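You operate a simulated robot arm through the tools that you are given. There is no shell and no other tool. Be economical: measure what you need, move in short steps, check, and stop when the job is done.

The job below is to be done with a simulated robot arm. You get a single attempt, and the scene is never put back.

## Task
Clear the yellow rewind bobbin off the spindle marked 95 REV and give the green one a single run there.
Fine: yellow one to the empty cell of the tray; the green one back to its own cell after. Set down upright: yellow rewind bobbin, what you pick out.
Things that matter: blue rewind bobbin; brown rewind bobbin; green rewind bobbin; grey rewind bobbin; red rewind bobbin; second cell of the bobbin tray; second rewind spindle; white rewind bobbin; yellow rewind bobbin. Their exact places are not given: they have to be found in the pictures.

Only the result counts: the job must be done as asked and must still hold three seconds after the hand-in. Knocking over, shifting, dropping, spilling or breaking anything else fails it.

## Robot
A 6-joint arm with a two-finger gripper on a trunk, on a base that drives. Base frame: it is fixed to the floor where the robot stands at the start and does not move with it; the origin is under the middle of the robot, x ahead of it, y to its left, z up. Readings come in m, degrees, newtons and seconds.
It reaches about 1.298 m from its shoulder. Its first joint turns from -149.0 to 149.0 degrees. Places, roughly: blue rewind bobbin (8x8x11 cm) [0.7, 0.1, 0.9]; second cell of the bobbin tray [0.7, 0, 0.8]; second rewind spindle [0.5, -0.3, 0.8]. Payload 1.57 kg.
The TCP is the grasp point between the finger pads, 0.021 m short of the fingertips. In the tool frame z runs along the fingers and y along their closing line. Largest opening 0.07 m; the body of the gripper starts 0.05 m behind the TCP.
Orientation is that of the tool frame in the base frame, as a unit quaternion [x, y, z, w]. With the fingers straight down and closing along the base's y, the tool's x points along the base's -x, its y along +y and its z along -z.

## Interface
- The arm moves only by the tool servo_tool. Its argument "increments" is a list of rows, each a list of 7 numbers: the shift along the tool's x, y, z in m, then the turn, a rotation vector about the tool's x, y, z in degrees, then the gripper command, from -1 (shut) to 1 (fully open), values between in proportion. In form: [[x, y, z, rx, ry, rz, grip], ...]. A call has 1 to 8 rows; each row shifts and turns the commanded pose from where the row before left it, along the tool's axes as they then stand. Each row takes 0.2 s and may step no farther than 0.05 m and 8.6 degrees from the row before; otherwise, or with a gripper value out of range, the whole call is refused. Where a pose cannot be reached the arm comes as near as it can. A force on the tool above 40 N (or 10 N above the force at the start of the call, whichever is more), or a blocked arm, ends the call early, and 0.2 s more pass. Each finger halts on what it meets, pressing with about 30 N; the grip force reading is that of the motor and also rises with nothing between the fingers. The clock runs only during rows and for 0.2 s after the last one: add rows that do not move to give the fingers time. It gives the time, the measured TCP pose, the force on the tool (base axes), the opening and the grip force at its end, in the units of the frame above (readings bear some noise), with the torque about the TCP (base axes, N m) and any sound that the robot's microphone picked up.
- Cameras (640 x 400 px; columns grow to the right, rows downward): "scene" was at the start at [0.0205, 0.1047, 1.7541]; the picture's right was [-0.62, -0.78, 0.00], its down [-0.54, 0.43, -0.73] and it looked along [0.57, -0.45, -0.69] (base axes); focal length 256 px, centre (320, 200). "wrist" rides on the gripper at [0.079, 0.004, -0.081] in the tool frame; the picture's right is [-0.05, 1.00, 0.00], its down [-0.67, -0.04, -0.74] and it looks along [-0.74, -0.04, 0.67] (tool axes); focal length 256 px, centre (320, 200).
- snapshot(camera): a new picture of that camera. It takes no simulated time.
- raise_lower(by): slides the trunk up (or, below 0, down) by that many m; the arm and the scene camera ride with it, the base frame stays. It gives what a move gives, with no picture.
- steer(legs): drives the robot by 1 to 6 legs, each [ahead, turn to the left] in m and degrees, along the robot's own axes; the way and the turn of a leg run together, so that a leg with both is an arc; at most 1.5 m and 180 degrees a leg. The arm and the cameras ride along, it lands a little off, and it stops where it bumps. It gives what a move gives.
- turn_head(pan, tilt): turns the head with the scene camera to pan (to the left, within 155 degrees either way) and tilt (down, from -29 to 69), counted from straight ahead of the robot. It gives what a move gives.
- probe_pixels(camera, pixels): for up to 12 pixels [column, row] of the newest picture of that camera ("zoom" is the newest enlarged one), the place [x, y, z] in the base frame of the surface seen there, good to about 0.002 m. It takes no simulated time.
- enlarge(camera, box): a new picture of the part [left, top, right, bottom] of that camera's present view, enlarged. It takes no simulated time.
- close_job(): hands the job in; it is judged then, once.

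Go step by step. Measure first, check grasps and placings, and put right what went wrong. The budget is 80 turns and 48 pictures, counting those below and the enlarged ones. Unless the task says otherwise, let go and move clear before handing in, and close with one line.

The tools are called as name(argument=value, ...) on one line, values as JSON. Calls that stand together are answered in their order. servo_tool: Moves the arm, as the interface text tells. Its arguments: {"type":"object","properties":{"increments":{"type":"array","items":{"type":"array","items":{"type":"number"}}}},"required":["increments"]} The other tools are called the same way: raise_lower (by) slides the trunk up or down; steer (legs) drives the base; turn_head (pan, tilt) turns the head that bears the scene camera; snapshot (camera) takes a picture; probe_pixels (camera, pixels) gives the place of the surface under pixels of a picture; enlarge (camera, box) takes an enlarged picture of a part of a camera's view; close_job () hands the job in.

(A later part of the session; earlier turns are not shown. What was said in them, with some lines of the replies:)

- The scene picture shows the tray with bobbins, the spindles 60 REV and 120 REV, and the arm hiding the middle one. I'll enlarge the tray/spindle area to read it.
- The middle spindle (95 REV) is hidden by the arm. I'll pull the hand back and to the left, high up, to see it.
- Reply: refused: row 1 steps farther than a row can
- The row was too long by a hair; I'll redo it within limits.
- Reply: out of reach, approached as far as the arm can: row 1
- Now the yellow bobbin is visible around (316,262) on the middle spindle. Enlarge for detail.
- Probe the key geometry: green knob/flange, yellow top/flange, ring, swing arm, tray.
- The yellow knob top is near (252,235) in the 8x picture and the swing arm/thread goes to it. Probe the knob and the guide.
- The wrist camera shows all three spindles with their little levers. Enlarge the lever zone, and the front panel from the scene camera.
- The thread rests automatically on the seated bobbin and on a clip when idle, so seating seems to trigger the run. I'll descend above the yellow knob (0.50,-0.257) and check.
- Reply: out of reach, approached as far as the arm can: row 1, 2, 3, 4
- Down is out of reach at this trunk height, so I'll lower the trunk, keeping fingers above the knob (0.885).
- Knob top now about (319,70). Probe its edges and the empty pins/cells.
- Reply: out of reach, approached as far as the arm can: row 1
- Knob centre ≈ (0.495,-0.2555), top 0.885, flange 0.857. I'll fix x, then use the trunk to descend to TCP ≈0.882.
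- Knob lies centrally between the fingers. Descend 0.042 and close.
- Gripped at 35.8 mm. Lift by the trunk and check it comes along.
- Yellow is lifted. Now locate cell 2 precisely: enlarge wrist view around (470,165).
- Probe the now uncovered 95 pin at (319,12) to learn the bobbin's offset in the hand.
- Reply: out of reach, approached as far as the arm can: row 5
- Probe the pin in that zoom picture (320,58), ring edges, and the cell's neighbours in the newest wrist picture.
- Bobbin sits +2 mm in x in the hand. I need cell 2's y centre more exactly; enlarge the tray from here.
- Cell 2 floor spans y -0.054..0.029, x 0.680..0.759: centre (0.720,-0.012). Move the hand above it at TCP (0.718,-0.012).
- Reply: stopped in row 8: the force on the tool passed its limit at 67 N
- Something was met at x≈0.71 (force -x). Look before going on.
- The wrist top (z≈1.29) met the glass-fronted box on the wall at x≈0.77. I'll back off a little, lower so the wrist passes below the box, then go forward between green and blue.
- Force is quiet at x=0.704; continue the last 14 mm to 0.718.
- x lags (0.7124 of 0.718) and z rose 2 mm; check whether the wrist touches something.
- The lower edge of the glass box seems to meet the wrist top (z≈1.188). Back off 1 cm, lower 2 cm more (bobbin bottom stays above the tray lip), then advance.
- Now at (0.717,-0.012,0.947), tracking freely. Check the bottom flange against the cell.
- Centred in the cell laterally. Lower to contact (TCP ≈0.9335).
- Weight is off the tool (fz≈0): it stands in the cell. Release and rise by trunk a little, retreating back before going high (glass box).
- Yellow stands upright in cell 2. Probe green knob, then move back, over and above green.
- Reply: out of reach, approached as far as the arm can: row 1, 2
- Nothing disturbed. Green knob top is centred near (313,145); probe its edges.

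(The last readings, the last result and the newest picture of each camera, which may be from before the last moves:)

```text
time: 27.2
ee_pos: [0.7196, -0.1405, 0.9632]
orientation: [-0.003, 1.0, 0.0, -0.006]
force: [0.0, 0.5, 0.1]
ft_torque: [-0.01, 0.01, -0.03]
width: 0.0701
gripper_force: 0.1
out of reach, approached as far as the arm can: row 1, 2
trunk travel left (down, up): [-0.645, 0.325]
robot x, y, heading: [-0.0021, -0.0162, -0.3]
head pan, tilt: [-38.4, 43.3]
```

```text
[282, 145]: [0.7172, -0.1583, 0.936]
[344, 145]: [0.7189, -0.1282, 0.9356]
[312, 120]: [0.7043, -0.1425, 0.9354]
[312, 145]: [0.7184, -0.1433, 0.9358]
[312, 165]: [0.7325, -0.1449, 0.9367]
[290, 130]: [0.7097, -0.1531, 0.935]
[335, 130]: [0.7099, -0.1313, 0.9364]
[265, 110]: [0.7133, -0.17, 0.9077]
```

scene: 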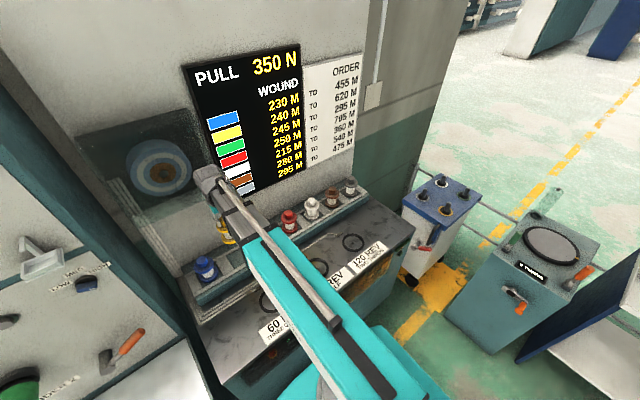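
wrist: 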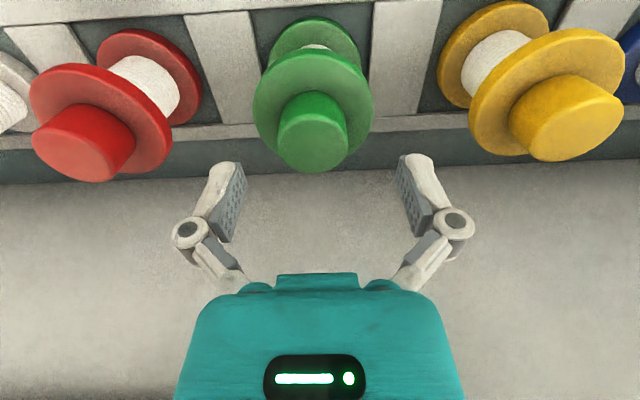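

Green knob centre (0.719,-0.143). Shift 2.5 mm, descend 0.029, grip.

servo_tool(increments=[[0, -0.0025, 0, 0, 0, 0, 1], [0, 0, 0, 0, 0, 0, 1]])

raise_lower(by=-0.029)

servo_tool(increments=[[0, 0, 0, 0, 0, 0, -1], [0, 0, 0, 0, 0, 0, -1], [0, 0, 0, 0, 0, 0, -1], [0, 0, 0, 0, 0, 0, -1], [0, 0, 0, 0, 0, 0, -1]])

```text
time: 27.8
ee_pos: [0.7179, -0.1421, 0.9632]
orientation: [-0.003, 1.0, 0.001, -0.006]
force: [0.2, -0.4, -0.3]
ft_torque: [0.01, -0.01, 0.01]
width: 0.0702
gripper_force: 0.1
trunk travel left (down, up): [-0.645, 0.325]
robot x, y, heading: [-0.0004, -0.0157, -0.1]
head pan, tilt: [-38.4, 43.3]
```

```text
time: 28.5
ee_pos: [0.7178, -0.1419, 0.9351]
orientation: [-0.003, 1.0, 0.0, -0.007]
force: [-0.5, 0.4, 0.0]
ft_torque: [0.0, 0.01, -0.03]
width: 0.0701
gripper_force: 0.1
trunk travel left (down, up): [-0.616, 0.354]
robot x, y, heading: [0.0033, -0.0132, -0.1]
head pan, tilt: [-38.4, 43.3]
```

```text
time: 29.7
ee_pos: [0.719, -0.143, 0.935]
orientation: [-0.004, 1.0, 0.0, -0.006]
force: [0.7, -1.1, 2.2]
ft_torque: [-0.02, 0.03, -0.02]
width: 0.0355
gripper_force: 30.1
trunk travel left (down, up): [-0.616, 0.354]
robot x, y, heading: [0.0, -0.0134, -0.2]
head pan, tilt: [-38.4, 43.3]
```

Gripped (35.5 mm). Lift 0.1, move back out of the tray, then above spindle 95 (pin at 0.4965,-0.2555).

raise_lower(by=0.1)

servo_tool(increments=[[0.045, 0, 0, 0, 0, 0, -1], [0.045, 0, 0, 0, 0, 0, -1], [0.045, 0, 0, 0, 0, 0, -1], [0.045, -0.01, 0, 0, 0, 0, -1], [0.03, -0.03, 0, 0, 0, 0, -1], [0.012, -0.045, 0, 0, 0, 0, -1], [0, -0.028, 0, 0, 0, 0, -1], [0, 0, 0, 0, 0, 0, -1]])

snapshot(camera="wrist")

```text
time: 31.1
ee_pos: [0.7193, -0.1415, 1.0343]
orientation: [-0.004, 1.0, 0.001, -0.006]
force: [0.4, 0.3, -3.0]
ft_torque: [-0.01, -0.01, 0.01]
width: 0.0358
gripper_force: 30.2
trunk travel left (down, up): [-0.716, 0.254]
robot x, y, heading: [-0.0009, -0.0111, -0.0]
head pan, tilt: [-38.4, 43.3]
```

```text
time: 32.9
ee_pos: [0.4974, -0.2589, 1.0345]
orientation: [-0.004, 1.0, 0.0, -0.006]
force: [0.8, -0.6, -3.3]
ft_torque: [0.01, 0.0, 0.04]
width: 0.0357
gripper_force: 29.9
out of reach, approached as far as the arm can: row 3
trunk travel left (down, up): [-0.716, 0.254]
robot x, y, heading: [-0.0003, -0.0143, -0.1]
head pan, tilt: [-38.4, 43.3]
```

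```text
14 pictures are left
```

wrist: 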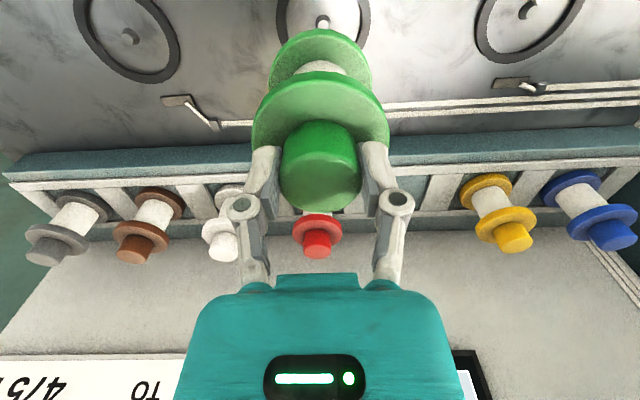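

Pin visible at (322,20). Take another reading plus an enlarged look at the pin for exact alignment.

servo_tool(increments=[[0, 0.002, 0, 0, 0, 0, -1], [0, 0, 0, 0, 0, 0, -1]])

enlarge(camera="wrist", box=[270, 0, 376, 66])

probe_pixels(camera="zoom", pixels=[[318, 110], [318, 130], [318, 150], [300, 130], [338, 130], [318, 90]])

servo_tool(increments=[[0, 0, 0, 0, 0, 0, -1]])

```text
time: 33.5
ee_pos: [0.4983, -0.2562, 1.0338]
orientation: [-0.003, 1.0, 0.0, -0.006]
force: [0.3, 0.7, -2.9]
ft_torque: [-0.02, -0.02, 0.02]
width: 0.0357
gripper_force: 30.1
trunk travel left (down, up): [-0.716, 0.254]
robot x, y, heading: [0.0016, -0.0156, -0.3]
head pan, tilt: [-38.4, 43.3]
```

```text
6.04 times, centred on (323, 33) of wrist
```

zoom: 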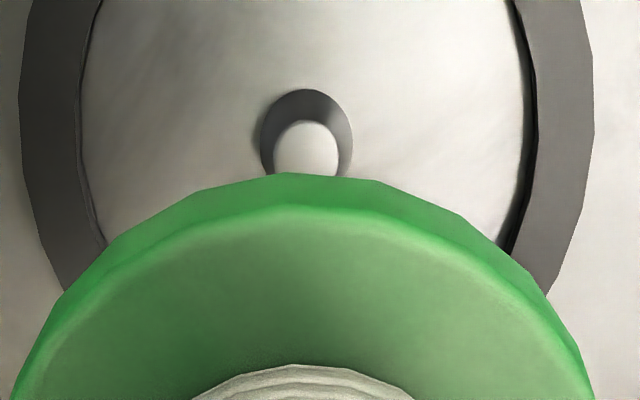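

```text
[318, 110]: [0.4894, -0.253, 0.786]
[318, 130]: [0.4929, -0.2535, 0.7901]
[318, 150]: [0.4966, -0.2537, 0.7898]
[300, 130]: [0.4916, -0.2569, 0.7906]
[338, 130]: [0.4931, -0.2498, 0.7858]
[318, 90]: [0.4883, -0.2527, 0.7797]
```

```text
time: 33.9
ee_pos: [0.4976, -0.2574, 1.0349]
orientation: [-0.002, 1.0, -0.001, -0.006]
force: [0.4, 0.1, -3.7]
ft_torque: [0.02, 0.02, 0.01]
width: 0.0359
gripper_force: 29.9
trunk travel left (down, up): [-0.716, 0.254]
robot x, y, heading: [-0.0023, -0.0154, -0.1]
head pan, tilt: [-38.4, 43.3]
```

Pin centre (0.4965,-0.2555). Correct by +2 mm/+1.2 mm and lower to just above it.

servo_tool(increments=[[0.002, 0.0012, 0, 0, 0, 0, -1], [0, 0, 0, 0, 0, 0, -1]])

raise_lower(by=-0.13)

snapshot(camera="wrist")

```text
time: 34.5
ee_pos: [0.4963, -0.2549, 1.0351]
orientation: [-0.003, 1.0, 0.001, -0.007]
force: [-0.2, -0.6, -3.0]
ft_torque: [0.01, -0.02, 0.03]
width: 0.0356
gripper_force: 29.7
trunk travel left (down, up): [-0.716, 0.254]
robot x, y, heading: [0.0012, -0.0141, -0.4]
head pan, tilt: [-38.4, 43.3]
```

```text
time: 36.0
ee_pos: [0.4964, -0.2541, 0.9047]
orientation: [-0.003, 1.0, 0.0, -0.007]
force: [-1.1, 0.0, -2.7]
ft_torque: [0.0, 0.0, 0.02]
width: 0.0356
gripper_force: 30.1
trunk travel left (down, up): [-0.586, 0.384]
robot x, y, heading: [0.0029, -0.0106, -0.0]
head pan, tilt: [-38.4, 43.3]
```

```text
12 pictures are left
```

wrist: 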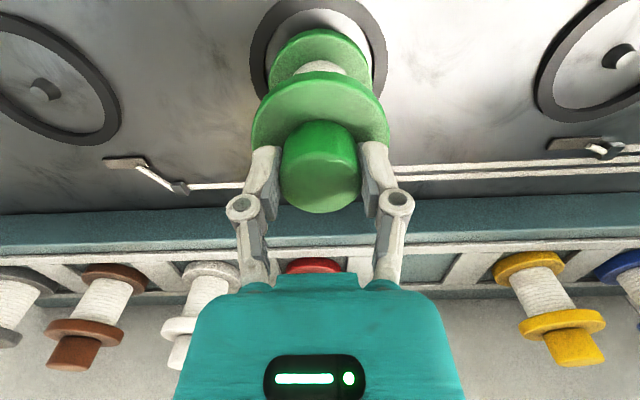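

Aligned; nudge -0.8 mm in y and lower the remaining 2 cm.

servo_tool(increments=[[0, -0.0008, 0, 0, 0, 0, -1]])

raise_lower(by=-0.0195)

```text
time: 36.4
ee_pos: [0.496, -0.2559, 0.9054]
orientation: [-0.004, 1.0, 0.0, -0.006]
force: [0.8, 0.0, -3.9]
ft_torque: [0.01, 0.01, -0.05]
width: 0.0359
gripper_force: 30.1
trunk travel left (down, up): [-0.586, 0.384]
robot x, y, heading: [0.0025, -0.0124, -0.1]
head pan, tilt: [-38.4, 43.3]
```

```text
time: 37.1
ee_pos: [0.4962, -0.2551, 0.8851]
orientation: [-0.004, 1.0, 0.0, -0.006]
force: [1.2, -0.1, -2.3]
ft_torque: [-0.03, -0.03, -0.03]
width: 0.0358
gripper_force: 29.7
trunk travel left (down, up): [-0.567, 0.403]
robot x, y, heading: [-0.0021, -0.013, -0.5]
head pan, tilt: [-38.4, 43.3]
```

Weight is still partly carried (fz -2.3); lower 2 mm more.

raise_lower(by=-0.002)

enlarge(camera="wrist", box=[220, 0, 420, 130])

```text
time: 37.6
ee_pos: [0.4956, -0.256, 0.8845]
orientation: [-0.004, 1.0, -0.001, -0.005]
force: [4.9, -4.1, 23.8]
ft_torque: [-0.11, -0.11, 0.03]
width: 0.0359
gripper_force: 30.1
trunk travel left (down, up): [-0.565, 0.405]
robot x, y, heading: [0.0004, -0.0135, 0.3]
head pan, tilt: [-38.4, 43.3]
```

```text
3.08 times, centred on (320, 65) of wrist
```

zoom: 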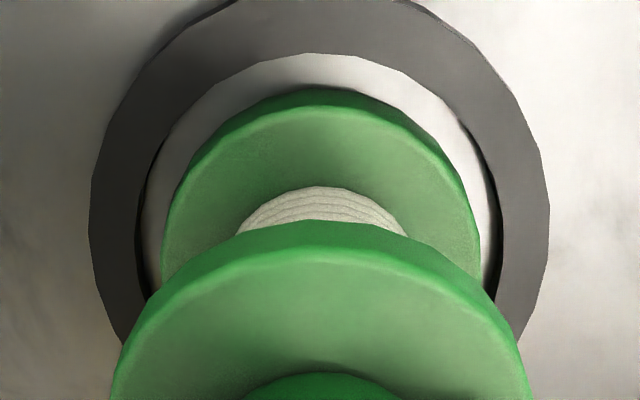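

Firm contact at the seated height. Release and stay clear, listening for the run.

servo_tool(increments=[[0, 0, 0, 0, 0, 0, 1], [0, 0, 0, 0, 0, 0, 1], [0, 0, 0, 0, 0, 0, 1], [0, 0, 0, 0, 0, 0, 1], [0, 0, 0, 0, 0, 0, 1]])

raise_lower(by=0.04)

snapshot(camera="wrist")

```text
time: 38.8
ee_pos: [0.4959, -0.2563, 0.8836]
orientation: [-0.004, 1.0, 0.0, -0.006]
force: [0.5, -0.5, -0.4]
ft_torque: [0.0, -0.01, 0.0]
width: 0.0699
gripper_force: 0.1
trunk travel left (down, up): [-0.565, 0.405]
robot x, y, heading: [0.001, -0.0116, -0.2]
head pan, tilt: [-38.4, 43.3]
```

```text
time: 39.6
ee_pos: [0.4958, -0.2547, 0.9231]
orientation: [-0.004, 1.0, 0.0, -0.005]
force: [0.5, -0.3, 0.7]
ft_torque: [-0.03, -0.01, -0.03]
width: 0.0701
gripper_force: 0.0
trunk travel left (down, up): [-0.605, 0.365]
robot x, y, heading: [-0.0003, -0.0165, -0.3]
head pan, tilt: [-38.4, 43.3]
```

```text
10 pictures are left
```

wrist: 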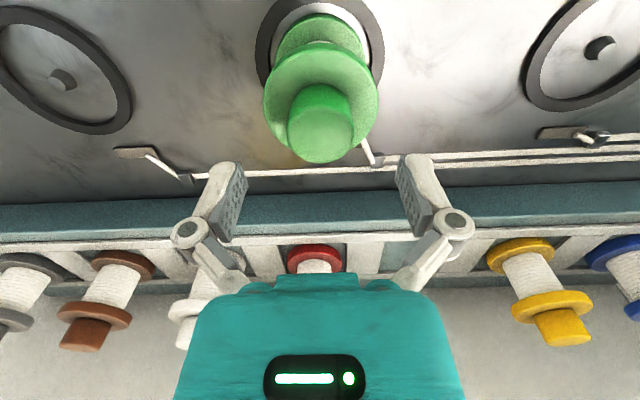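

The thread now runs to the green bobbin (line at (370,152)). Wait and listen.

servo_tool(increments=[[0, 0, 0, 0, 0, 0, 1], [0, 0, 0, 0, 0, 0, 1], [0, 0, 0, 0, 0, 0, 1], [0, 0, 0, 0, 0, 0, 1], [0, 0, 0, 0, 0, 0, 1], [0, 0, 0, 0, 0, 0, 1], [0, 0, 0, 0, 0, 0, 1], [0, 0, 0, 0, 0, 0, 1]])

enlarge(camera="scene", box=[170, 20, 370, 220])

```text
time: 41.4
ee_pos: [0.4967, -0.2558, 0.9227]
orientation: [-0.004, 1.0, 0.0, -0.005]
force: [1.0, -0.2, 0.0]
ft_torque: [0.01, 0.0, -0.01]
width: 0.0699
gripper_force: 0.0
trunk travel left (down, up): [-0.605, 0.365]
robot x, y, heading: [0.005, -0.0154, 0.1]
head pan, tilt: [-38.4, 43.3]
```

```text
2.00 times, centred on (270, 120) of scene
```

zoom: 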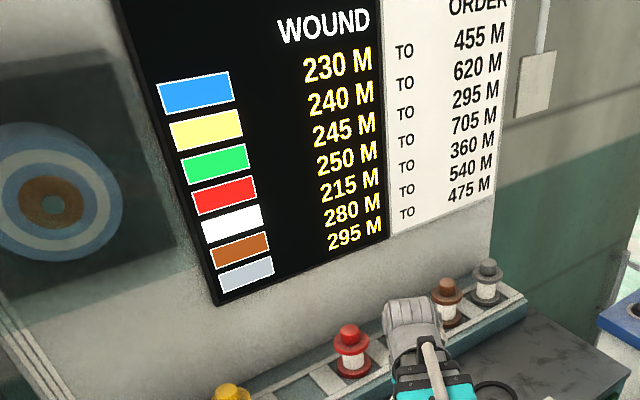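

No sound and green still reads 245 M. Wait some more and look at the board again.

servo_tool(increments=[[0, 0, 0, 0, 0, 0, 1], [0, 0, 0, 0, 0, 0, 1], [0, 0, 0, 0, 0, 0, 1], [0, 0, 0, 0, 0, 0, 1], [0, 0, 0, 0, 0, 0, 1], [0, 0, 0, 0, 0, 0, 1], [0, 0, 0, 0, 0, 0, 1], [0, 0, 0, 0, 0, 0, 1]])

servo_tool(increments=[[0, 0, 0, 0, 0, 0, 1], [0, 0, 0, 0, 0, 0, 1], [0, 0, 0, 0, 0, 0, 1], [0, 0, 0, 0, 0, 0, 1], [0, 0, 0, 0, 0, 0, 1], [0, 0, 0, 0, 0, 0, 1], [0, 0, 0, 0, 0, 0, 1], [0, 0, 0, 0, 0, 0, 1]])

enlarge(camera="scene", box=[180, 20, 420, 320])

```text
time: 43.2
ee_pos: [0.4954, -0.2566, 0.9223]
orientation: [-0.004, 1.0, 0.0, -0.005]
force: [-0.3, 0.4, 0.3]
ft_torque: [0.01, 0.01, -0.01]
width: 0.0702
gripper_force: 0.1
trunk travel left (down, up): [-0.605, 0.365]
robot x, y, heading: [-0.0017, -0.0155, -0.1]
head pan, tilt: [-38.4, 43.3]
```

```text
time: 45.0
ee_pos: [0.4959, -0.2553, 0.9231]
orientation: [-0.003, 1.0, 0.0, -0.006]
force: [-0.1, -0.9, 0.1]
ft_torque: [0.03, 0.02, 0.0]
width: 0.07
gripper_force: 0.1
trunk travel left (down, up): [-0.605, 0.365]
robot x, y, heading: [-0.0002, -0.0168, 0.0]
head pan, tilt: [-38.4, 43.3]
```

```text
1.33 times, centred on (300, 170) of scene
```

zoom: 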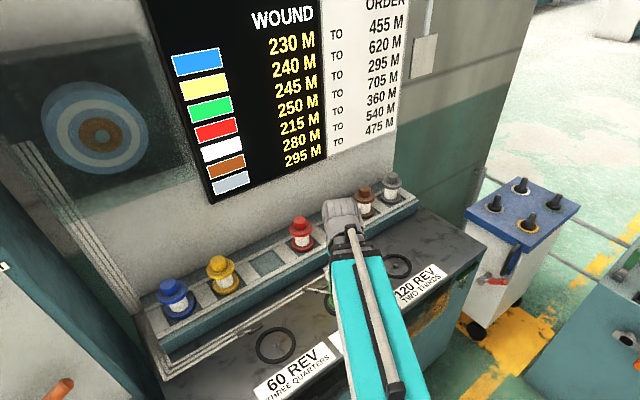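

No run has started, so there must be a control. I saw a small lever/slot on the counter's right end near (405,258); enlarge there, and turn the head to see the left panel.

enlarge(camera="scene", box=[340, 200, 440, 280])

turn_head(pan=-5, tilt=55)

snapshot(camera="scene")

```text
5.00 times, centred on (390, 240) of scene
```

zoom: 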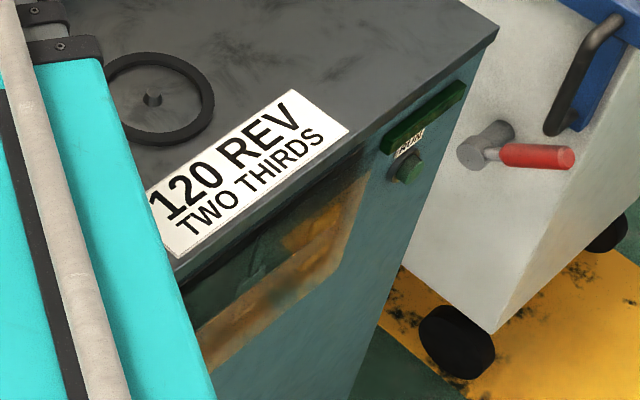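

```text
time: 46.0
ee_pos: [0.4959, -0.2565, 0.9233]
orientation: [-0.003, 1.0, 0.001, -0.006]
force: [0.2, -0.5, -0.3]
ft_torque: [-0.03, -0.01, -0.02]
width: 0.0698
gripper_force: 0.0
trunk travel left (down, up): [-0.605, 0.365]
robot x, y, heading: [-0.0011, -0.0115, -0.1]
head pan, tilt: [-5.0, 55.0]
```

```text
6 pictures are left
```

scene: 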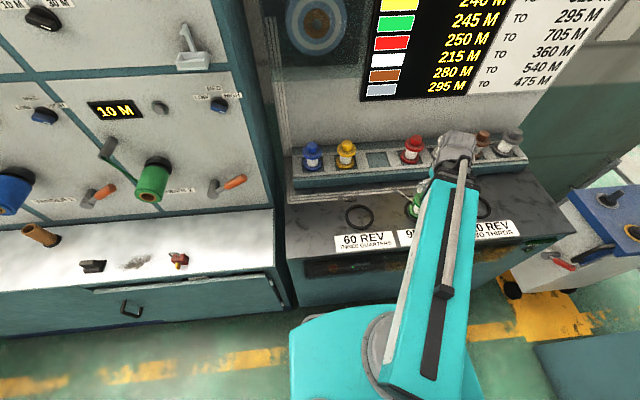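

A green button under the label "RUN" shows at (405,170) in the 5x picture, on the counter's front face. Probe it.

probe_pixels(camera="zoom", pixels=[[400, 175], [408, 160], [392, 172], [415, 172], [405, 145], [425, 120], [440, 180], [380, 230], [400, 110], [372, 165], [460, 90], [395, 185]])

```text
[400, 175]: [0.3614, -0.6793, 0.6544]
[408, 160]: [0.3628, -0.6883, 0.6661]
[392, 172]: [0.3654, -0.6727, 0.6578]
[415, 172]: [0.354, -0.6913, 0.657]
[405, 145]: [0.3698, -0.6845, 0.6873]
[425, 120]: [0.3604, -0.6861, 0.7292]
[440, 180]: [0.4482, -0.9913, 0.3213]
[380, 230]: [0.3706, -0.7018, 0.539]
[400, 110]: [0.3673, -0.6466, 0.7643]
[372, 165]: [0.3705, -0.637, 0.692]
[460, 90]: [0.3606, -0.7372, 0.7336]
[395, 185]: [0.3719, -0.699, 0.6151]
```

RUN button: front face x≈0.354–0.370, centre ≈(0.354,-0.684,0.658), to be pressed in +x. I'll rise clear of green, swing to the right, close the fingers and tilt them forward.

raise_lower(by=0.1)

servo_tool(increments=[[0.03, -0.037, 0, 0, 0, 0, 1], [0.03, -0.037, 0, 0, 0, 0, 1], [0.03, -0.037, 0, 0, 0, 0, 0], [0.03, -0.037, 0, 0, 0, 0, -1], [0.03, -0.037, 0, 0, 0, 0, -1], [0.03, -0.037, 0, 0, 0, 0, -1], [0.03, -0.037, 0, 0, 0, 0, -1], [0.03, -0.037, 0, 0, 0, 0, -1]])

servo_tool(increments=[[0.01, -0.045, 0, 0, 0, 0, -1], [0, -0.045, 0, 0, 0, 0, -1], [0, -0.04, 0, 0, 0, 0, -1], [0, 0, 0, 0, 0, 0, -1]])

```text
time: 47.4
ee_pos: [0.495, -0.2554, 1.0247]
orientation: [-0.003, 1.0, 0.0, -0.007]
force: [-0.2, -0.5, 0.0]
ft_torque: [0.01, -0.01, 0.02]
width: 0.0699
gripper_force: 0.1
trunk travel left (down, up): [-0.705, 0.265]
robot x, y, heading: [-0.0008, -0.012, -0.1]
head pan, tilt: [-5.0, 55.0]
```

```text
time: 49.2
ee_pos: [0.2579, -0.5543, 1.0223]
orientation: [-0.004, 1.0, 0.0, -0.006]
force: [0.2, -0.2, 0.3]
ft_torque: [-0.02, 0.0, 0.01]
width: 0.0002
gripper_force: 28.8
trunk travel left (down, up): [-0.705, 0.265]
robot x, y, heading: [0.0015, -0.0144, 0.1]
head pan, tilt: [-5.0, 55.0]
```

```text
time: 50.2
ee_pos: [0.2466, -0.6843, 1.0237]
orientation: [-0.004, 1.0, 0.0, -0.007]
force: [0.3, -0.2, -0.4]
ft_torque: [0.01, 0.01, 0.0]
width: 0.0
gripper_force: 28.8
out of reach, approached as far as the arm can: row 3
trunk travel left (down, up): [-0.705, 0.265]
robot x, y, heading: [0.001, -0.0131, -0.1]
head pan, tilt: [-5.0, 55.0]
```

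At (0.247,-0.684). Now tilt the fingers forward by 45°.

servo_tool(increments=[[0, 0, 0, 0, -7.5, 0, -1], [0, 0, 0, 0, -7.5, 0, -1], [0, 0, 0, 0, -7.5, 0, -1], [0, 0, 0, 0, -7.5, 0, -1], [0, 0, 0, 0, -7.5, 0, -1], [0, 0, 0, 0, -7.5, 0, -1], [0, 0, 0, 0, 0, 0, -1]])

```text
time: 51.8
ee_pos: [0.2482, -0.6831, 1.0773]
orientation: [-0.004, 0.926, 0.002, 0.378]
force: [0.1, 0.1, -0.9]
ft_torque: [0.0, 0.01, 0.0]
width: 0.0001
gripper_force: 28.8
out of reach, approached as far as the arm can: row 2, 3, 4, 5, 6
trunk travel left (down, up): [-0.705, 0.265]
robot x, y, heading: [-0.0018, -0.0165, -0.2]
head pan, tilt: [-5.0, 55.0]
```

Tool now points forward-down at 45°. Lower the trunk so the fingertip comes to the button height, still 8 cm in front of it, and check with the wrist camera.

raise_lower(by=-0.25)

raise_lower(by=-0.157)

snapshot(camera="wrist")

```text
time: 54.3
ee_pos: [0.2481, -0.6843, 0.8247]
orientation: [-0.003, 0.926, 0.001, 0.377]
force: [1.0, -0.4, 0.6]
ft_torque: [-0.01, 0.0, -0.03]
width: 0.0
gripper_force: 29.0
trunk travel left (down, up): [-0.455, 0.515]
robot x, y, heading: [-0.0002, -0.0133, -0.4]
head pan, tilt: [-5.0, 55.0]
```

```text
time: 56.1
ee_pos: [0.248, -0.6839, 0.6686]
orientation: [-0.004, 0.926, 0.002, 0.376]
force: [0.3, -0.3, -1.7]
ft_torque: [0.0, 0.02, -0.04]
width: 0.0001
gripper_force: 29.0
trunk travel left (down, up): [-0.298, 0.672]
robot x, y, heading: [-0.0005, -0.0142, 0.1]
head pan, tilt: [-5.0, 55.0]
```

```text
5 pictures are left
```

wrist: 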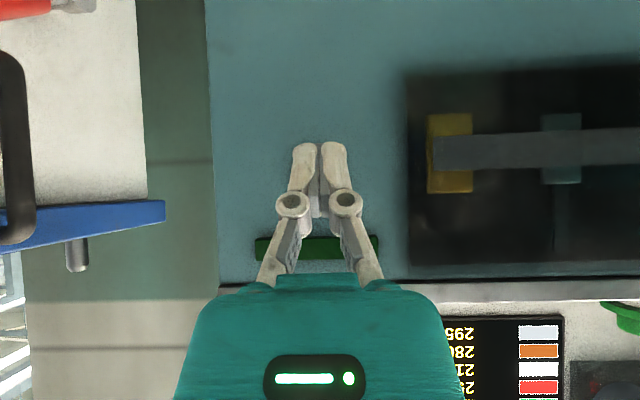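

The button is hidden behind the fingers, in line with the green strip. Probe strip ends and face to confirm y.

probe_pixels(camera="wrist", pixels=[[258, 248], [376, 246], [318, 205], [317, 185], [318, 160], [318, 130], [316, 250], [240, 200]])

```text
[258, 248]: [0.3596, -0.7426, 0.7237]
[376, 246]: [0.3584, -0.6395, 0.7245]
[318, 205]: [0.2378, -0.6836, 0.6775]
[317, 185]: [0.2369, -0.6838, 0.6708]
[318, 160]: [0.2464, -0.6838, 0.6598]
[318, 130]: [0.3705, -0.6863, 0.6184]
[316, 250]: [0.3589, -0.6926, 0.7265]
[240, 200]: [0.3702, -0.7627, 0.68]
```

Button y ≈ -0.69. Shift y by -5 mm and advance 76 mm in +x to just in front of the button.

servo_tool(increments=[[-0.0143, -0.005, 0.014, 0, 0, 0, -1], [-0.0143, 0, 0.014, 0, 0, 0, -1], [-0.0143, 0, 0.014, 0, 0, 0, -1], [-0.0114, 0, 0.0112, 0, 0, 0, -1], [0, 0, 0, 0, 0, 0, -1]])

```text
time: 57.4
ee_pos: [0.3259, -0.6891, 0.6692]
orientation: [-0.003, 0.926, 0.0, 0.377]
force: [-0.5, 0.3, -0.3]
ft_torque: [-0.01, 0.01, 0.04]
width: 0.0
gripper_force: 28.5
trunk travel left (down, up): [-0.298, 0.672]
robot x, y, heading: [-0.0012, -0.0161, 0.0]
head pan, tilt: [-5.0, 55.0]
```

Press: advance in 4 mm rows up to 12 mm and read force/sound.

servo_tool(increments=[[-0.00286, 0, 0.0028, 0, 0, 0, -1], [-0.00286, 0, 0.0028, 0, 0, 0, -1], [-0.00286, 0, 0.0028, 0, 0, 0, -1], [0, 0, 0, 0, 0, 0, -1]])

```text
time: 58.4
ee_pos: [0.3373, -0.6878, 0.6704]
orientation: [-0.005, 0.926, 0.002, 0.377]
force: [0.0, 0.3, 1.3]
ft_torque: [0.0, 0.05, 0.02]
width: 0.006
gripper_force: 28.3
trunk travel left (down, up): [-0.298, 0.672]
robot x, y, heading: [0.0006, -0.0181, -0.3]
head pan, tilt: [-5.0, 55.0]
```

Contact began (fingers sprung 6 mm apart), little force. Continue a few mm.

servo_tool(increments=[[-0.00286, 0, 0.0028, 0, 0, 0, -1], [0, 0, 0, 0, 0, 0, -1]])

enlarge(camera="wrist", box=[240, 110, 400, 270])

```text
time: 59.0
ee_pos: [0.3412, -0.6883, 0.6699]
orientation: [-0.004, 0.926, 0.002, 0.377]
force: [-3.5, 0.6, 0.4]
ft_torque: [0.0, 0.04, 0.01]
width: 0.0061
gripper_force: 28.9
trunk travel left (down, up): [-0.298, 0.672]
robot x, y, heading: [0.0, -0.0135, 0.1]
head pan, tilt: [-5.0, 55.0]
heard: click
```

```text
2.50 times, centred on (320, 190) of wrist
```

zoom: 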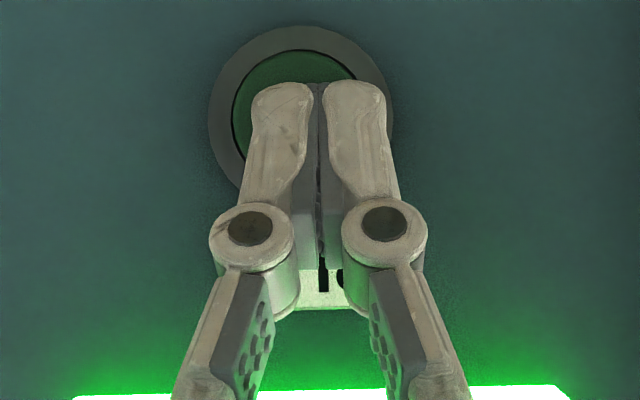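

Click heard and the strip glows green: the run has started. Retreat from the button and wait.

servo_tool(increments=[[0.0143, 0, -0.014, 0, 0, 0, -1], [0.0215, 0, -0.021, 0, 0, 0, -1], [0.0286, 0, -0.028, 0, 0, 0, -1], [0, 0, 0, 0, 0, 0, -1], [0, 0, 0, 0, 0, 0, -1], [0, 0, 0, 0, 0, 0, -1], [0, 0, 0, 0, 0, 0, -1], [0, 0, 0, 0, 0, 0, -1]])

probe_pixels(camera="wrist", pixels=[[320, 100]])

```text
time: 60.8
ee_pos: [0.2502, -0.6888, 0.6691]
orientation: [-0.004, 0.927, 0.002, 0.376]
force: [0.5, -0.2, 0.7]
ft_torque: [0.01, -0.01, -0.02]
width: 0.0001
gripper_force: 28.4
trunk travel left (down, up): [-0.298, 0.672]
robot x, y, heading: [-0.0013, -0.013, -0.0]
head pan, tilt: [-5.0, 55.0]
```

```text
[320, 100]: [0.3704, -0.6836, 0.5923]
```

Raise the trunk while the run goes on, listening for its end.

raise_lower(by=0.2)

raise_lower(by=0.157)

servo_tool(increments=[[0, 0, 0, 0, 0, 0, 1], [0, 0, 0, 0, 0, 0, 1], [0, 0, 0, 0, 0, 0, 1], [0, 0, 0, 0, 0, 0, 1], [0, 0, 0, 0, 0, 0, 1], [0, 0, 0, 0, 0, 0, 1], [0, 0, 0, 0, 0, 0, 1], [0, 0, 0, 0, 0, 0, 1]])

```text
time: 62.9
ee_pos: [0.2496, -0.6879, 0.8693]
orientation: [-0.005, 0.926, 0.002, 0.377]
force: [-0.7, 1.0, 0.3]
ft_torque: [0.0, 0.01, 0.01]
width: 0.0
gripper_force: 28.9
trunk travel left (down, up): [-0.498, 0.472]
robot x, y, heading: [-0.0014, -0.0129, -0.1]
head pan, tilt: [-5.0, 55.0]
```

```text
time: 64.7
ee_pos: [0.2508, -0.6884, 1.0256]
orientation: [-0.004, 0.926, 0.002, 0.377]
force: [0.0, -0.7, 0.1]
ft_torque: [0.04, 0.0, 0.03]
width: 0.0001
gripper_force: 28.2
trunk travel left (down, up): [-0.655, 0.315]
robot x, y, heading: [-0.0033, -0.0132, -0.2]
head pan, tilt: [-5.0, 55.0]
```

```text
time: 66.5
ee_pos: [0.2492, -0.6884, 1.026]
orientation: [-0.004, 0.927, 0.002, 0.375]
force: [0.5, -0.2, 0.4]
ft_torque: [0.04, -0.06, 0.02]
width: 0.0699
gripper_force: 0.1
trunk travel left (down, up): [-0.655, 0.315]
robot x, y, heading: [-0.0025, -0.0124, -0.2]
head pan, tilt: [-5.0, 55.0]
```

Take a scene picture to see whether the run has ended (board, strip, green bobbin).

enlarge(camera="scene", box=[340, 0, 620, 260])

```text
1.54 times, centred on (480, 130) of scene
```

zoom: 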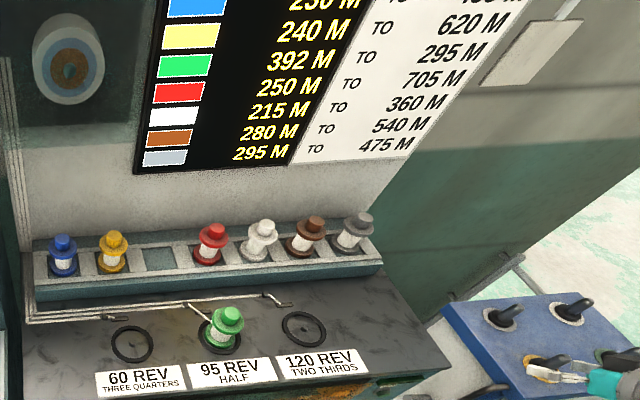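

The board now shows green at 392 M and the RUN strip looks dark, so the run is over. Untilt and return over the green bobbin; probe its knob.

probe_pixels(camera="zoom", pixels=[[229, 312], [222, 312], [237, 312], [229, 308], [229, 325], [390, 385], [375, 390]])

servo_tool(increments=[[0, 0, 0, 0, 7.5, 0, 1], [0, 0, 0, 0, 7.5, 0, 1], [0, 0, 0, 0, 7.5, 0, 1], [0, 0, 0, 0, 7.5, 0, 1], [0, 0, 0, 0, 7.5, 0, 1], [0, 0, 0, 0, 7.0, 0, 1], [0, 0, 0, 0, 0, 0, 1]])

```text
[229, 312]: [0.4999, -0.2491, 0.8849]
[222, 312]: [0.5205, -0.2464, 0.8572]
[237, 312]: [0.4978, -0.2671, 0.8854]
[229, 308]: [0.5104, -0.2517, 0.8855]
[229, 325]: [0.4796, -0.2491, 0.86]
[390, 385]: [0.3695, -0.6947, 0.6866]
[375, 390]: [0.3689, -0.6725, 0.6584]
```

```text
time: 68.1
ee_pos: [0.2508, -0.687, 0.973]
orientation: [-0.003, 1.0, 0.0, -0.002]
force: [0.0, 0.1, 0.1]
ft_torque: [-0.01, 0.02, 0.0]
width: 0.0701
gripper_force: 0.0
out of reach, approached as far as the arm can: row 1, 2, 3, 4, 5
trunk travel left (down, up): [-0.655, 0.315]
robot x, y, heading: [-0.0011, -0.0096, -0.2]
head pan, tilt: [-5.0, 55.0]
```

Upright again at z 0.973. Move to above green at (0.496,-0.2557).

servo_tool(increments=[[-0.0245, 0.0431, 0, 0, 0, 0, 1], [-0.0245, 0.0431, 0, 0, 0, 0, 1], [-0.0245, 0.0431, 0, 0, 0, 0, 1], [-0.0245, 0.0431, 0, 0, 0, 0, 1], [-0.0245, 0.0431, 0, 0, 0, 0, 1], [-0.0245, 0.0431, 0, 0, 0, 0, 1], [-0.0245, 0.0431, 0, 0, 0, 0, 1], [-0.0245, 0.0431, 0, 0, 0, 0, 1]])

servo_tool(increments=[[-0.0245, 0.0431, 0, 0, 0, 0, 1], [-0.0245, 0.0431, 0, 0, 0, 0, 1], [0, 0, 0, 0, 0, 0, 1]])

```text
time: 69.9
ee_pos: [0.4431, -0.3398, 0.9742]
orientation: [-0.003, 1.0, 0.0, -0.003]
force: [-0.4, -0.4, 1.1]
ft_torque: [0.01, -0.01, -0.01]
width: 0.07
gripper_force: 0.0
trunk travel left (down, up): [-0.655, 0.315]
robot x, y, heading: [0.0009, -0.0132, -0.2]
head pan, tilt: [-5.0, 55.0]
```

```text
time: 70.7
ee_pos: [0.4937, -0.2531, 0.9734]
orientation: [-0.004, 1.0, 0.0, -0.002]
force: [0.0, -0.1, -0.7]
ft_torque: [0.01, 0.03, 0.0]
width: 0.0698
gripper_force: 0.0
trunk travel left (down, up): [-0.655, 0.315]
robot x, y, heading: [0.0028, -0.015, -0.1]
head pan, tilt: [-5.0, 55.0]
```

Fine-correct and take a reading, then check with the wrist camera (also the bobbin being still).

servo_tool(increments=[[-0.002, -0.002, 0, 0, 0, 0, 1], [0, 0, 0, 0, 0, 0, 1]])

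raise_lower(by=-0.05)

snapshot(camera="wrist")

```text
time: 71.3
ee_pos: [0.494, -0.2556, 0.9733]
orientation: [-0.004, 1.0, 0.0, -0.002]
force: [0.5, 0.0, -0.2]
ft_torque: [-0.01, -0.01, -0.05]
width: 0.07
gripper_force: 0.0
trunk travel left (down, up): [-0.655, 0.315]
robot x, y, heading: [-0.001, -0.0119, -0.2]
head pan, tilt: [-5.0, 55.0]
```

```text
time: 72.2
ee_pos: [0.4948, -0.2561, 0.924]
orientation: [-0.003, 1.0, 0.0, -0.003]
force: [-1.1, 0.2, 0.1]
ft_torque: [0.02, 0.0, 0.0]
width: 0.0699
gripper_force: 0.0
trunk travel left (down, up): [-0.605, 0.365]
robot x, y, heading: [-0.0013, -0.0148, 0.1]
head pan, tilt: [-5.0, 55.0]
```

```text
2 pictures are left
```

wrist: 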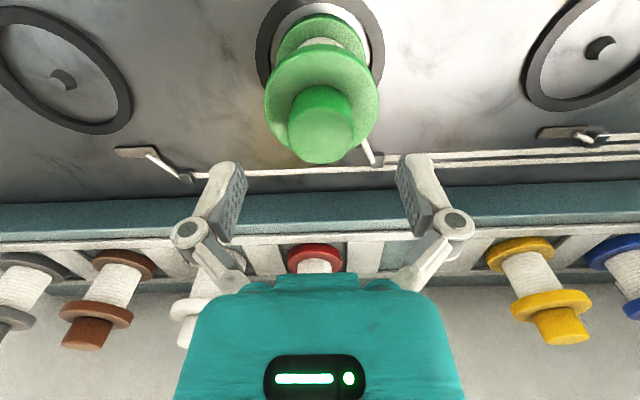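

Aligned. Lower 0.0395, grip, lift slightly.

raise_lower(by=-0.0395)

servo_tool(increments=[[0, 0, 0, 0, 0, 0, -1], [0, 0, 0, 0, 0, 0, -1], [0, 0, 0, 0, 0, 0, -1], [0, 0, 0, 0, 0, 0, -1], [0, 0, 0, 0, 0, 0, -1]])

raise_lower(by=0.15)

```text
time: 73.1
ee_pos: [0.4945, -0.2565, 0.8839]
orientation: [-0.004, 1.0, 0.0, -0.003]
force: [-0.3, 0.0, 0.1]
ft_torque: [-0.02, 0.04, 0.02]
width: 0.0699
gripper_force: 0.1
trunk travel left (down, up): [-0.565, 0.405]
robot x, y, heading: [0.0018, -0.0125, -0.2]
head pan, tilt: [-5.0, 55.0]
```

```text
time: 74.3
ee_pos: [0.4947, -0.2563, 0.884]
orientation: [-0.003, 1.0, 0.0, -0.003]
force: [0.5, 0.7, 6.2]
ft_torque: [0.06, 0.03, 0.02]
width: 0.0358
gripper_force: 29.8
trunk travel left (down, up): [-0.565, 0.405]
robot x, y, heading: [-0.0047, -0.0139, -0.3]
head pan, tilt: [-5.0, 55.0]
```

```text
time: 76.0
ee_pos: [0.4948, -0.2554, 1.0339]
orientation: [-0.004, 1.0, 0.0, -0.002]
force: [0.4, 0.5, -2.8]
ft_torque: [0.01, 0.02, 0.0]
width: 0.0359
gripper_force: 30.4
trunk travel left (down, up): [-0.715, 0.255]
robot x, y, heading: [0.0, -0.0135, -0.2]
head pan, tilt: [-5.0, 55.0]
```

Green is carried. Move to y -0.142 first, then forward toward (0.7175,-0.142).

servo_tool(increments=[[-0.01, 0.045, 0, 0, 0, 0, -1], [-0.01, 0.045, 0, 0, 0, 0, -1], [-0.02, 0.0235, 0, 0, 0, 0, -1], [-0.045, 0, 0, 0, 0, 0, -1], [-0.045, 0, 0, 0, 0, 0, -1], [-0.045, 0, 0, 0, 0, 0, -1], [-0.04, 0, 0, 0, 0, 0, -1], [-0.0075, 0, 0, 0, 0, 0, -1]])

servo_tool(increments=[[0, 0, 0, 0, 0, 0, -1]])

```text
time: 77.8
ee_pos: [0.7188, -0.1404, 1.0346]
orientation: [-0.004, 1.0, 0.0, -0.003]
force: [0.6, 0.4, -3.8]
ft_torque: [-0.02, 0.0, -0.02]
width: 0.0359
gripper_force: 29.9
trunk travel left (down, up): [-0.715, 0.255]
robot x, y, heading: [-0.0001, -0.015, 0.1]
head pan, tilt: [-5.0, 55.0]
```

```text
time: 78.2
ee_pos: [0.7178, -0.1402, 1.0331]
orientation: [-0.003, 1.0, 0.0, -0.002]
force: [-0.3, 0.7, -2.8]
ft_torque: [0.0, -0.02, -0.03]
width: 0.0359
gripper_force: 30.1
trunk travel left (down, up): [-0.715, 0.255]
robot x, y, heading: [0.0022, -0.0188, -0.1]
head pan, tilt: [-5.0, 55.0]
```

Within a mm or so of home; lower to just above the cell (TCP 0.945) with a -1 mm y trim, and look.

servo_tool(increments=[[0.0005, -0.001, 0, 0, 0, 0, -1], [0, 0, 0, 0, 0, 0, -1]])

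raise_lower(by=-0.088)

enlarge(camera="wrist", box=[190, 0, 450, 160])

```text
time: 78.8
ee_pos: [0.717, -0.1427, 1.0333]
orientation: [-0.004, 1.0, 0.0, -0.002]
force: [-0.7, -0.2, -3.2]
ft_torque: [0.02, 0.04, -0.03]
width: 0.0358
gripper_force: 30.2
trunk travel left (down, up): [-0.715, 0.255]
robot x, y, heading: [-0.0022, -0.0127, -0.2]
head pan, tilt: [-5.0, 55.0]
```

```text
time: 80.1
ee_pos: [0.7169, -0.142, 0.9454]
orientation: [-0.004, 1.0, -0.001, -0.002]
force: [-0.4, -0.6, -1.9]
ft_torque: [0.01, 0.0, -0.02]
width: 0.0358
gripper_force: 30.0
trunk travel left (down, up): [-0.627, 0.343]
robot x, y, heading: [-0.0013, -0.0178, 0.0]
head pan, tilt: [-5.0, 55.0]
```

```text
2.46 times, centred on (320, 80) of wrist
```

zoom: 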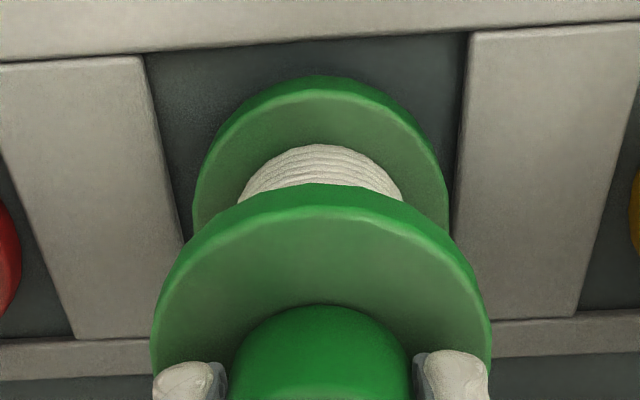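

Centred in its cell. Lower 11 mm to stand on the floor.

raise_lower(by=-0.0115)

```text
time: 80.7
ee_pos: [0.7152, -0.1406, 0.9347]
orientation: [-0.003, 1.0, 0.0, -0.002]
force: [-0.2, -0.4, -2.0]
ft_torque: [0.02, 0.04, -0.02]
width: 0.0359
gripper_force: 30.2
trunk travel left (down, up): [-0.616, 0.354]
robot x, y, heading: [0.0, -0.0153, 0.1]
head pan, tilt: [-5.0, 55.0]
```

Still carrying a little weight; 1 mm more.

raise_lower(by=-0.001)

```text
time: 81.2
ee_pos: [0.7172, -0.1414, 0.9339]
orientation: [-0.003, 1.0, 0.0, -0.003]
force: [5.1, -0.3, 13.5]
ft_torque: [0.01, -0.05, -0.01]
width: 0.0358
gripper_force: 29.6
trunk travel left (down, up): [-0.615, 0.355]
robot x, y, heading: [0.0002, -0.0173, -0.0]
head pan, tilt: [-5.0, 55.0]
```

Now standing on the cell floor (fz +13). Release, rise, and move back clear.

servo_tool(increments=[[0, 0, 0, 0, 0, 0, 1], [0, 0, 0, 0, 0, 0, 1], [0, 0, 0, 0, 0, 0, 1], [0, 0, 0, 0, 0, 0, 1], [0, 0, 0, 0, 0, 0, 1]])

raise_lower(by=0.1)

servo_tool(increments=[[0.03, 0, 0, 0, 0, 0, 1], [0.04, 0, 0, 0, 0, 0, 1], [0.04, -0.02, 0, 0, 0, 0, 1], [0.04, -0.03, 0, 0, 0, 0, 1], [0.04, -0.04, 0, 0, 0, 0, 1], [0.0, -0.04, 0, 0, 0, 0, 1]])

snapshot(camera="wrist")

```text
time: 82.4
ee_pos: [0.7172, -0.1421, 0.9327]
orientation: [-0.004, 1.0, 0.0, -0.002]
force: [0.0, 0.6, -0.1]
ft_torque: [-0.02, -0.01, -0.01]
width: 0.0698
gripper_force: 0.1
trunk travel left (down, up): [-0.615, 0.355]
robot x, y, heading: [0.0002, -0.0141, -0.2]
head pan, tilt: [-5.0, 55.0]
```

```text
time: 83.7
ee_pos: [0.7169, -0.1414, 1.0324]
orientation: [-0.003, 1.0, 0.0, -0.002]
force: [0.1, -0.6, -0.4]
ft_torque: [0.01, 0.01, 0.02]
width: 0.0699
gripper_force: 0.1
trunk travel left (down, up): [-0.715, 0.255]
robot x, y, heading: [-0.0009, -0.0134, -0.2]
head pan, tilt: [-5.0, 55.0]
```

```text
refused: row 5 steps farther than a row can; nothing moved
```

```text
0 pictures are left
```

wrist: 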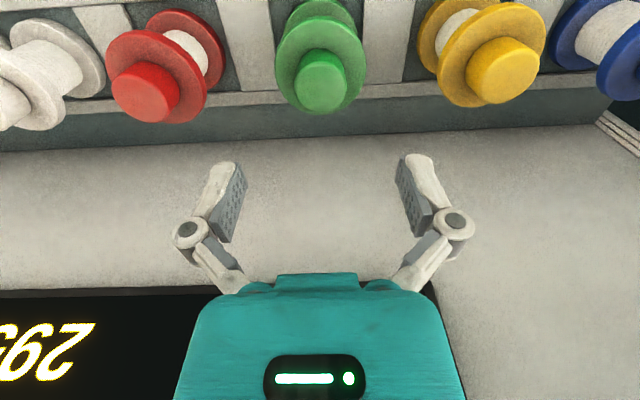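

Green stands at (322,80) and yellow at (502,68), both upright; the hand is clear above. Check knob heights.

probe_pixels(camera="wrist", pixels=[[322, 70], [305, 78], [340, 78], [322, 105], [485, 60], [515, 75], [150, 90]])

```text
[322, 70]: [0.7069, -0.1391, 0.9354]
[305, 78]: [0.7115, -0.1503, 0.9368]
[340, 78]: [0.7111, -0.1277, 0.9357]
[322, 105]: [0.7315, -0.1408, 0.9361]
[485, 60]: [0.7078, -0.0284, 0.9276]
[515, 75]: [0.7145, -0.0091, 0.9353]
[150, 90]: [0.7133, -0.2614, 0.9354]
```

Both knob tops read level at 0.935, the same as the other seated bobbins, and the hand is open and clear, so I'm handing in.

close_job()

```text
The job is handed in.
```

The yellow bobbin now stands upright in the empty second cell. The green one had one run on 95 REV (the board went from 245 to 392 M, past the 295 M on its order) and is back upright in its own cell. While carrying yellow, the wrist once hit what I took to be the glass box on the wall (67 N peak), and I saw no damage or displaced bobbins afterwards.
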